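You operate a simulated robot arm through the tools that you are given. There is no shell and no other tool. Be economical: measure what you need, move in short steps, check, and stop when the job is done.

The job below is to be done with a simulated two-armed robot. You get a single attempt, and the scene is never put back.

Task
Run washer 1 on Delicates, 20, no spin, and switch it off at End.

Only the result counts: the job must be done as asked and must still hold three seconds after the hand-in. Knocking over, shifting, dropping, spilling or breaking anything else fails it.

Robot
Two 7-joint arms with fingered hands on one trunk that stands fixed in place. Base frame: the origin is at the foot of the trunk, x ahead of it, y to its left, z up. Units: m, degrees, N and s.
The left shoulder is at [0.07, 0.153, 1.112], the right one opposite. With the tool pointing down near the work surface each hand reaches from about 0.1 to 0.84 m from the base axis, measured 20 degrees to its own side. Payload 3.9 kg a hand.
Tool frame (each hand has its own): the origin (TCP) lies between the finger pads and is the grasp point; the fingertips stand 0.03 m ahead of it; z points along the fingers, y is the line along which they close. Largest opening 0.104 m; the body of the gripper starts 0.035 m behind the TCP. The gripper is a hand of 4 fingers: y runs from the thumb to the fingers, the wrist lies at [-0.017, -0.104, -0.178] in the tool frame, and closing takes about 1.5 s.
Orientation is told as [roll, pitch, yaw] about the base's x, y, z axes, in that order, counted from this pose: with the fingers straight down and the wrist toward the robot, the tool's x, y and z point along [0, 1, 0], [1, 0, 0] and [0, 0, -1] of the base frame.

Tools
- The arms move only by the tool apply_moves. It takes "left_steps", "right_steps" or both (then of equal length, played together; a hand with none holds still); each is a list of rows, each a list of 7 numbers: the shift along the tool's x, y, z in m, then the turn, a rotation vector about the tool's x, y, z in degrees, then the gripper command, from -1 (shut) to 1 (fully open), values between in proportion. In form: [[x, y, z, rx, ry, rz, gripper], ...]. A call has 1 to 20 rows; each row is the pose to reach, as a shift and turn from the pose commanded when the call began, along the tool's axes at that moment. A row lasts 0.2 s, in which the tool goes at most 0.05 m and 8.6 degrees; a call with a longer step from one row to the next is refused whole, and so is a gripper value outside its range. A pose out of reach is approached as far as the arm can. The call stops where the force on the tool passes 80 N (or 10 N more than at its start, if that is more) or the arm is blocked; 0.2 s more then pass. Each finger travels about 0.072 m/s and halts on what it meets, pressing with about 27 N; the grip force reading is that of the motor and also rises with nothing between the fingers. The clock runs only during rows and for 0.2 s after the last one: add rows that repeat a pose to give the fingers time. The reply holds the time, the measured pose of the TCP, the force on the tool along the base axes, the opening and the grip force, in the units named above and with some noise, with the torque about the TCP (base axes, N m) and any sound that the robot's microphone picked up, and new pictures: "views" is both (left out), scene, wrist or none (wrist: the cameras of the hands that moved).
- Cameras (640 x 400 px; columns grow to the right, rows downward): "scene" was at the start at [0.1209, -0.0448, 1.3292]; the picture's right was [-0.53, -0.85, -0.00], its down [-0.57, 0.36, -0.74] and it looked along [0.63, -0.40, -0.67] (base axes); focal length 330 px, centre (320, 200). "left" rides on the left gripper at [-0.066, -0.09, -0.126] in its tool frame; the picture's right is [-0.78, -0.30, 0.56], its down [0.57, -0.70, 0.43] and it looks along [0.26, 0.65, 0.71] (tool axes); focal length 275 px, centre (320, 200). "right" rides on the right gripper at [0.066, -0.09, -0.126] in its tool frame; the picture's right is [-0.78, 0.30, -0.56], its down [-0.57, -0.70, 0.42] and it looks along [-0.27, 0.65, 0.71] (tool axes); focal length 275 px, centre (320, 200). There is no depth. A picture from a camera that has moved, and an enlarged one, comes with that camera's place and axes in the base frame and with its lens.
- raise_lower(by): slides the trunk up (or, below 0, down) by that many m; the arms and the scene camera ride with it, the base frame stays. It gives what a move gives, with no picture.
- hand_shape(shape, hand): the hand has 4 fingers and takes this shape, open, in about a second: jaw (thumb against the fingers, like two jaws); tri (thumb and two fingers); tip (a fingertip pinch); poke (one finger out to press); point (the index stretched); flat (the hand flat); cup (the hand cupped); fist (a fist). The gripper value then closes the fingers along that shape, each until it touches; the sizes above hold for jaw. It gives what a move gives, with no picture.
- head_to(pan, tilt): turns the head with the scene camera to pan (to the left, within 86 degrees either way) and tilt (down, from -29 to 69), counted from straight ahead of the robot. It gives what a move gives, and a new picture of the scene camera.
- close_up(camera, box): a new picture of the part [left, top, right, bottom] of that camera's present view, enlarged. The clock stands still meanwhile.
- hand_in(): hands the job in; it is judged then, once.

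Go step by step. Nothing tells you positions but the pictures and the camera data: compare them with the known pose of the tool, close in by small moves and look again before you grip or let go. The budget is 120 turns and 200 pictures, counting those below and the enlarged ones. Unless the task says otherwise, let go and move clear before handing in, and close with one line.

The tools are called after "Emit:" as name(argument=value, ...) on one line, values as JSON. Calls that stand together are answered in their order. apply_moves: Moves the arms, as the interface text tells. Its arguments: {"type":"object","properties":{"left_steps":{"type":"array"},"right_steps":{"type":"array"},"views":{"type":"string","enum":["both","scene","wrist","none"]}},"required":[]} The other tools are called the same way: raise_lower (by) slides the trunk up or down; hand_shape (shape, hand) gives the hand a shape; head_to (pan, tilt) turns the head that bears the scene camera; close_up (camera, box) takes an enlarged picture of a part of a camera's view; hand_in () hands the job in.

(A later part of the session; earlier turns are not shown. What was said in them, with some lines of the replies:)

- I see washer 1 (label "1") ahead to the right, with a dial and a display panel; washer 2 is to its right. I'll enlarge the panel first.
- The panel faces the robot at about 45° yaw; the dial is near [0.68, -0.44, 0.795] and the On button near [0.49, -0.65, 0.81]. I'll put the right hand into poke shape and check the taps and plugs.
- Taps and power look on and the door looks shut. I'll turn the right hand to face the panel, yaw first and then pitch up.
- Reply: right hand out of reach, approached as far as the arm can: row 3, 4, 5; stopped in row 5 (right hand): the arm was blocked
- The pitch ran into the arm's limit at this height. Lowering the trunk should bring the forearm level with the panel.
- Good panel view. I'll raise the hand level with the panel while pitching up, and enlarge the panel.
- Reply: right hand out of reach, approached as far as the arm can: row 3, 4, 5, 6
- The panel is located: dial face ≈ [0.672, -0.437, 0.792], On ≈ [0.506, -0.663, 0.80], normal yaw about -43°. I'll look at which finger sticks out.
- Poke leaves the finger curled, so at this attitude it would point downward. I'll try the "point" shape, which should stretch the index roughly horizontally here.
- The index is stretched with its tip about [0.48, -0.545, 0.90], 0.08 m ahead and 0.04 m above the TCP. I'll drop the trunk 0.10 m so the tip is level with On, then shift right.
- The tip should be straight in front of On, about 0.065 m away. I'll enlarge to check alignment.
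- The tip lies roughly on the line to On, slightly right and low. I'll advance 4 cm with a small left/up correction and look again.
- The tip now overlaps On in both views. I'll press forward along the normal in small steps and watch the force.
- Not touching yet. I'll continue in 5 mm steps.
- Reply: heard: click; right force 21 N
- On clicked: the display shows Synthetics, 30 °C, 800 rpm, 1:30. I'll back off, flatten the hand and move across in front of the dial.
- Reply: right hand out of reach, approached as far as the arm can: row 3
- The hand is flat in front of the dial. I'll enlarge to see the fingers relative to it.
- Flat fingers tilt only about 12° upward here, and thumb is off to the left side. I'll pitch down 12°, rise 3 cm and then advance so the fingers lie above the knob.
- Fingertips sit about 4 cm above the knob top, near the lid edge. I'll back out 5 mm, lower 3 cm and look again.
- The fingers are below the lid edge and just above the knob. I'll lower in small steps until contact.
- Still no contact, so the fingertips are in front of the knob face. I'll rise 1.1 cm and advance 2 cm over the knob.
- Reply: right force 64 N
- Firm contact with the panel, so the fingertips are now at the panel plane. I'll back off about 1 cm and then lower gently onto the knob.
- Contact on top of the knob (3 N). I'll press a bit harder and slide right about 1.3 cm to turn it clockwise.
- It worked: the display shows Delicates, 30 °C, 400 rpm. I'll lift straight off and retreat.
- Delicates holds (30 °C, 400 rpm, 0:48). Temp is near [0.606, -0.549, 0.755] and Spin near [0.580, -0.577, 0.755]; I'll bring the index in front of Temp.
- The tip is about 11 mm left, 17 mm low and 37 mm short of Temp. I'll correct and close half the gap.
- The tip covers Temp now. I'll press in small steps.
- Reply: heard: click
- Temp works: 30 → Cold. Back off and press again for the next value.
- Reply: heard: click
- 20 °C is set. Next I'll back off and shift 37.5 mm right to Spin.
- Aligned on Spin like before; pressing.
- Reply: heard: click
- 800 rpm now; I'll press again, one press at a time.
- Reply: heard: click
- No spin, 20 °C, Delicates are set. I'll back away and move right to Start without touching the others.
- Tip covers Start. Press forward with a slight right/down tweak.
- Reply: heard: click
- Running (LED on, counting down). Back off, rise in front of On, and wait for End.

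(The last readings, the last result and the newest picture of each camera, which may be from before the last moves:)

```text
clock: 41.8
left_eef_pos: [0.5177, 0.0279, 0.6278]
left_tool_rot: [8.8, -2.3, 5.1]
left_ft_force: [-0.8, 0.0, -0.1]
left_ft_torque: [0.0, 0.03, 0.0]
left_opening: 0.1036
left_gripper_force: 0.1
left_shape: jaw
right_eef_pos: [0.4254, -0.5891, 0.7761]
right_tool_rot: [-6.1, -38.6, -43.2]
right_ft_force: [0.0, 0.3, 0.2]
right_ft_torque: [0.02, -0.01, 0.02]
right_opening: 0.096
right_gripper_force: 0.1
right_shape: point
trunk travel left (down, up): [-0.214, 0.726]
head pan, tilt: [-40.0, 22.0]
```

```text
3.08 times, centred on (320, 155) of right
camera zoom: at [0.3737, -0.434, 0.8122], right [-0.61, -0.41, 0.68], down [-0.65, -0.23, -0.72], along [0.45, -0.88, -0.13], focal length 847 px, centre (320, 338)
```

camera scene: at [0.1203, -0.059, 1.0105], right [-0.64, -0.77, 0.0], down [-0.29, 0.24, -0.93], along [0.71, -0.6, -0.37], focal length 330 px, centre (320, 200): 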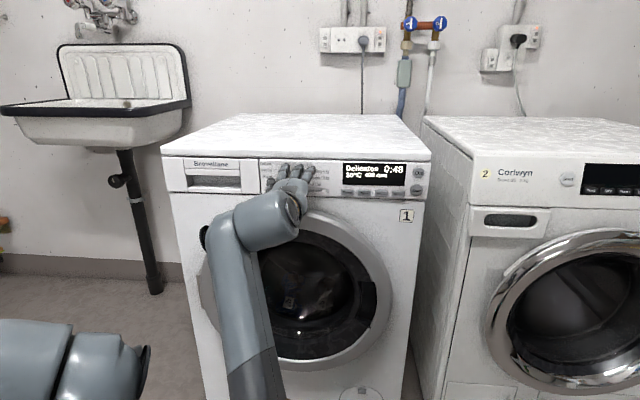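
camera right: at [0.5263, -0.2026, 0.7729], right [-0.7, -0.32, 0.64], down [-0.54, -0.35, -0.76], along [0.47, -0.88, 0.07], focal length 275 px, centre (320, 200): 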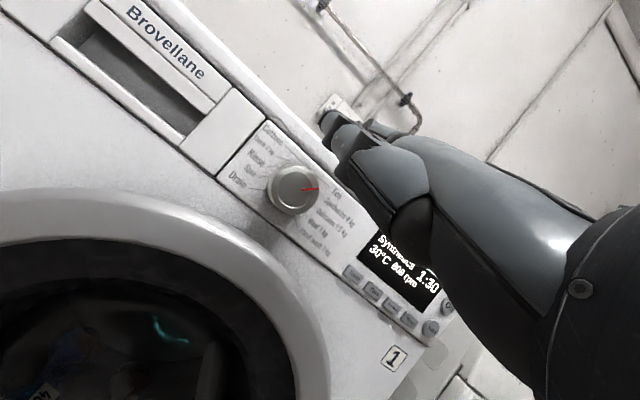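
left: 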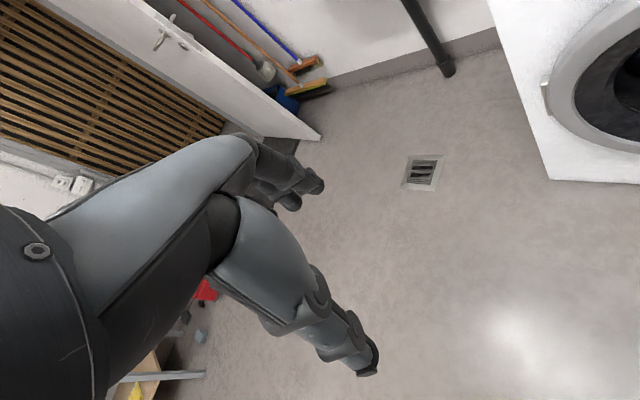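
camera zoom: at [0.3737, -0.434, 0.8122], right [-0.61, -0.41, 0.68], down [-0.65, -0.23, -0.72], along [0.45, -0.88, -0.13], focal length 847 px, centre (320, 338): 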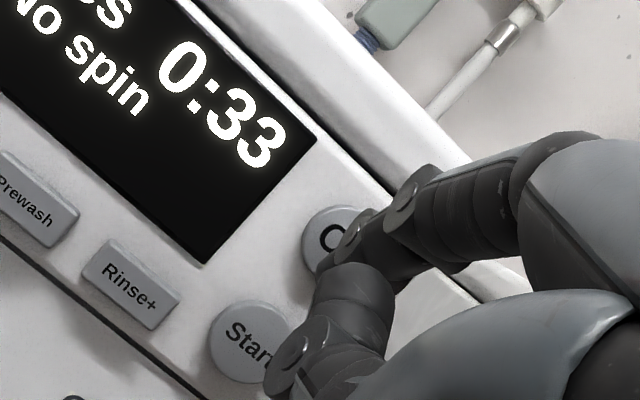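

About 6 program minutes pass per second; I'll hold still and wait.

Emit:
apply_moves(right_steps=[[0, 0, 0, 0, 0, 0, 1], [0, 0, 0, 0, 0, 0, 1], [0, 0, 0, 0, 0, 0, 1], [0, 0, 0, 0, 0, 0, 1], [0, 0, 0, 0, 0, 0, 1], [0, 0, 0, 0, 0, 0, 1], [0, 0, 0, 0, 0, 0, 1], [0, 0, 0, 0, 0, 0, 1], [0, 0, 0, 0, 0, 0, 1], [0, 0, 0, 0, 0, 0, 1], [0, 0, 0, 0, 0, 0, 1], [0, 0, 0, 0, 0, 0, 1], [0, 0, 0, 0, 0, 0, 1], [0, 0, 0, 0, 0, 0, 1], [0, 0, 0, 0, 0, 0, 1], [0, 0, 0, 0, 0, 0, 1], [0, 0, 0, 0, 0, 0, 1], [0, 0, 0, 0, 0, 0, 1], [0, 0, 0, 0, 0, 0, 1], [0, 0, 0, 0, 0, 0, 1]], views="none")

Emit:
apply_moves(right_steps=[[0, 0, 0, 0, 0, 0, 1], [0, 0, 0, 0, 0, 0, 1], [0, 0, 0, 0, 0, 0, 1], [0, 0, 0, 0, 0, 0, 1], [0, 0, 0, 0, 0, 0, 1], [0, 0, 0, 0, 0, 0, 1], [0, 0, 0, 0, 0, 0, 1], [0, 0, 0, 0, 0, 0, 1]], views="none")

Emit:
close_up(camera="scene", box=[330, 150, 442, 220])

```text
clock: 46.0
left_eef_pos: [0.5184, 0.0288, 0.6301]
left_tool_rot: [8.7, -2.4, 5.1]
left_ft_force: [0.6, -0.5, -0.2]
left_ft_torque: [-0.04, 0.0, 0.0]
left_opening: 0.1038
left_gripper_force: 0.0
left_shape: jaw
right_eef_pos: [0.4247, -0.5883, 0.7755]
right_tool_rot: [-6.0, -38.6, -43.1]
right_ft_force: [-0.1, 0.2, -0.5]
right_ft_torque: [0.01, 0.0, 0.0]
right_opening: 0.0957
right_gripper_force: 0.1
right_shape: point
trunk travel left (down, up): [-0.214, 0.726]
head pan, tilt: [-40.0, 22.0]
```

```text
clock: 47.8
left_eef_pos: [0.5181, 0.0276, 0.6294]
left_tool_rot: [8.8, -2.2, 5.0]
left_ft_force: [0.5, 0.2, -0.2]
left_ft_torque: [0.0, -0.01, 0.0]
left_opening: 0.1035
left_gripper_force: 0.0
left_shape: jaw
right_eef_pos: [0.4252, -0.5885, 0.7751]
right_tool_rot: [-6.1, -38.6, -43.1]
right_ft_force: [0.3, 0.5, 0.8]
right_ft_torque: [0.03, 0.01, -0.01]
right_opening: 0.0962
right_gripper_force: 0.1
right_shape: point
trunk travel left (down, up): [-0.214, 0.726]
head pan, tilt: [-40.0, 22.0]
```

```text
5.71 times, centred on (386, 185) of scene
camera zoom: at [0.1213, -0.0595, 1.0103], right [-0.64, -0.77, 0.0], down [-0.29, 0.24, -0.93], along [0.71, -0.6, -0.37], focal length 1884 px, centre (-57, 286)
```

zoom: 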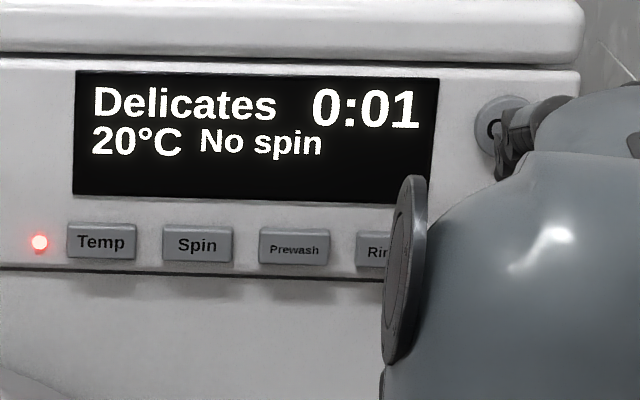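

One minute left; I'll wait a little more.

Emit:
apply_moves(right_steps=[[0, 0, 0, 0, 0, 0, 1], [0, 0, 0, 0, 0, 0, 1], [0, 0, 0, 0, 0, 0, 1], [0, 0, 0, 0, 0, 0, 1], [0, 0, 0, 0, 0, 0, 1]], views="none")

Emit:
close_up(camera="scene", box=[330, 150, 442, 220])

```text
clock: 49.0
left_eef_pos: [0.5186, 0.0298, 0.6288]
left_tool_rot: [8.8, -2.3, 5.0]
left_ft_force: [-0.4, -0.1, -0.1]
left_ft_torque: [0.03, 0.0, 0.03]
left_opening: 0.1037
left_gripper_force: 0.1
left_shape: jaw
right_eef_pos: [0.4243, -0.589, 0.7762]
right_tool_rot: [-6.1, -38.5, -43.1]
right_ft_force: [-0.6, 0.3, -1.2]
right_ft_torque: [-0.01, 0.03, 0.01]
right_opening: 0.096
right_gripper_force: 0.1
right_shape: point
trunk travel left (down, up): [-0.214, 0.726]
head pan, tilt: [-40.0, 22.0]
```

```text
5.71 times, centred on (386, 185) of scene
camera zoom: at [0.1213, -0.0595, 1.0103], right [-0.64, -0.77, 0.0], down [-0.29, 0.24, -0.93], along [0.71, -0.6, -0.37], focal length 1884 px, centre (-57, 286)
```

zoom: 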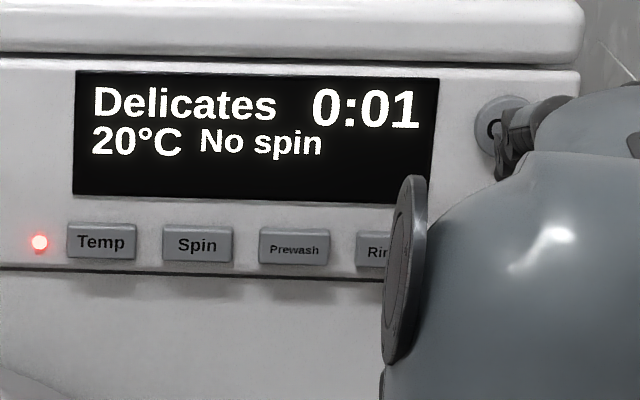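

Still 0:01; waiting further, for End to actually show.

Emit:
apply_moves(right_steps=[[0, 0, 0, 0, 0, 0, 1], [0, 0, 0, 0, 0, 0, 1], [0, 0, 0, 0, 0, 0, 1], [0, 0, 0, 0, 0, 0, 1], [0, 0, 0, 0, 0, 0, 1], [0, 0, 0, 0, 0, 0, 1], [0, 0, 0, 0, 0, 0, 1], [0, 0, 0, 0, 0, 0, 1], [0, 0, 0, 0, 0, 0, 1], [0, 0, 0, 0, 0, 0, 1]], views="none")

Emit:
close_up(camera="scene", box=[330, 150, 442, 220])

```text
clock: 51.2
left_eef_pos: [0.5177, 0.0279, 0.6283]
left_tool_rot: [8.8, -2.3, 5.0]
left_ft_force: [-0.4, 0.5, 0.2]
left_ft_torque: [0.03, -0.03, -0.02]
left_opening: 0.1036
left_gripper_force: 0.0
left_shape: jaw
right_eef_pos: [0.4244, -0.5878, 0.7767]
right_tool_rot: [-6.1, -38.5, -43.1]
right_ft_force: [-0.7, 0.6, -0.2]
right_ft_torque: [-0.01, 0.02, -0.04]
right_opening: 0.096
right_gripper_force: 0.0
right_shape: point
trunk travel left (down, up): [-0.214, 0.726]
head pan, tilt: [-40.0, 22.0]
```

```text
5.71 times, centred on (386, 185) of scene
camera zoom: at [0.1213, -0.0595, 1.0103], right [-0.64, -0.77, 0.0], down [-0.29, 0.24, -0.93], along [0.71, -0.6, -0.37], focal length 1884 px, centre (-57, 286)
```

zoom: 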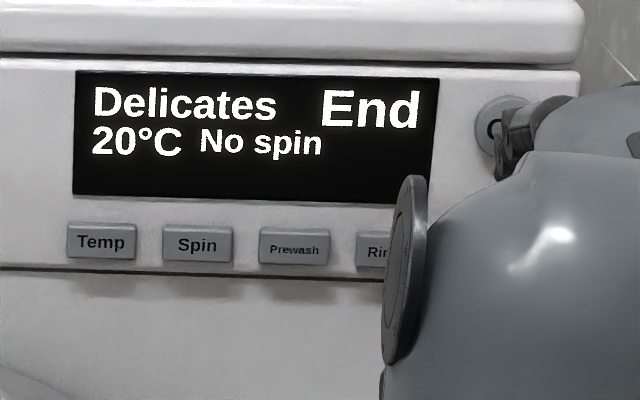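

End is showing. I'll press On to switch it off.

Emit:
apply_moves(right_steps=[[0.0002, 0.0115, 0.0015, 0, 0, 0, 1], [0.0011, 0.0215, 0.0095, 0, 0, 0, 1], [0.0016, 0.0275, 0.0145, 0, 0, 0, 1], [0.0021, 0.0333, 0.0188, 0, 0, 0, 1]], views="none")

Emit:
close_up(camera="scene", box=[330, 150, 442, 220])

```text
clock: 52.2
left_eef_pos: [0.5175, 0.0301, 0.6308]
left_tool_rot: [8.7, -2.4, 5.1]
left_ft_force: [0.0, 0.3, 0.2]
left_ft_torque: [0.02, -0.02, -0.02]
left_opening: 0.1037
left_gripper_force: 0.1
left_shape: jaw
right_eef_pos: [0.45, -0.6146, 0.7885]
right_tool_rot: [-6.1, -39.1, -43.1]
right_ft_force: [-10.4, 12.9, 5.6]
right_ft_torque: [-0.47, -0.47, 0.29]
right_opening: 0.0961
right_gripper_force: 0.1
right_shape: point
trunk travel left (down, up): [-0.214, 0.726]
head pan, tilt: [-40.0, 22.0]
heard: click
```

```text
5.71 times, centred on (386, 185) of scene
camera zoom: at [0.1191, -0.0569, 1.0109], right [-0.64, -0.77, 0.0], down [-0.29, 0.24, -0.93], along [0.71, -0.6, -0.37], focal length 1884 px, centre (-57, 286)
```

zoom: 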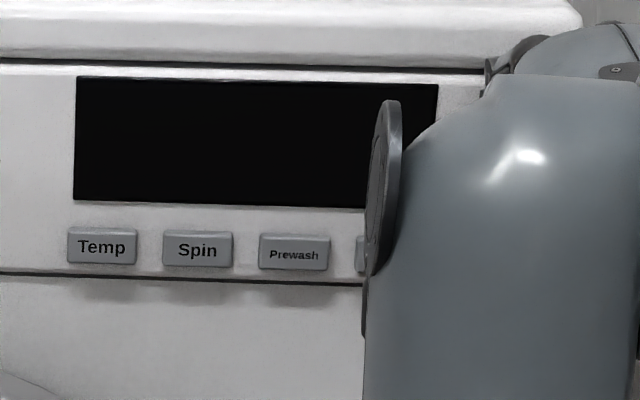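

The display is dark, so it is off. I'll retreat clear of the panel and check.

Emit:
apply_moves(right_steps=[[-0.0012, -0.0156, -0.0124, 0, 0, 0, 1], [-0.0027, -0.0312, -0.0248, 0, 0, 0, 1], [-0.004, -0.0546, -0.0433, 0, 0, 0, 1], [-0.0053, -0.07, -0.056, 0, 0, 0, 1]], views="scene")

```text
clock: 53.2
left_eef_pos: [0.5191, 0.0263, 0.6299]
left_tool_rot: [8.8, -2.3, 5.0]
left_ft_force: [0.6, -0.7, 0.1]
left_ft_torque: [0.02, 0.0, 0.01]
left_opening: 0.1036
left_gripper_force: 0.0
left_shape: jaw
right_eef_pos: [0.3864, -0.5529, 0.7849]
right_tool_rot: [-6.2, -38.7, -43.1]
right_ft_force: [-0.5, -0.1, 0.2]
right_ft_torque: [0.04, 0.02, 0.0]
right_opening: 0.0964
right_gripper_force: 0.2
right_shape: point
trunk travel left (down, up): [-0.214, 0.726]
head pan, tilt: [-40.0, 22.0]
camera scene: at [0.1212, -0.0594, 1.0103], right [-0.64, -0.77, 0.0], down [-0.29, 0.24, -0.93], along [0.71, -0.6, -0.37], focal length 330 px, centre (320, 200)
```

scene: 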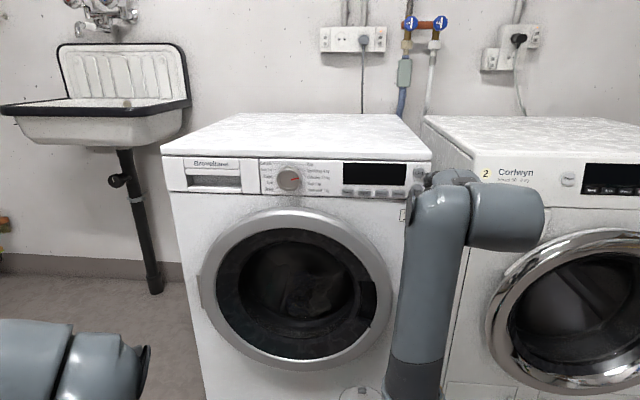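

The washer is off, the program finished and the hand is clear of the panel. Handing in.

Emit:
hand_in()

```text
The job is handed in.
```

Washer 1 ran Delicates at 20 °C with no spin until the display showed End. I then switched it off, and the display was dark before I handed the job in.
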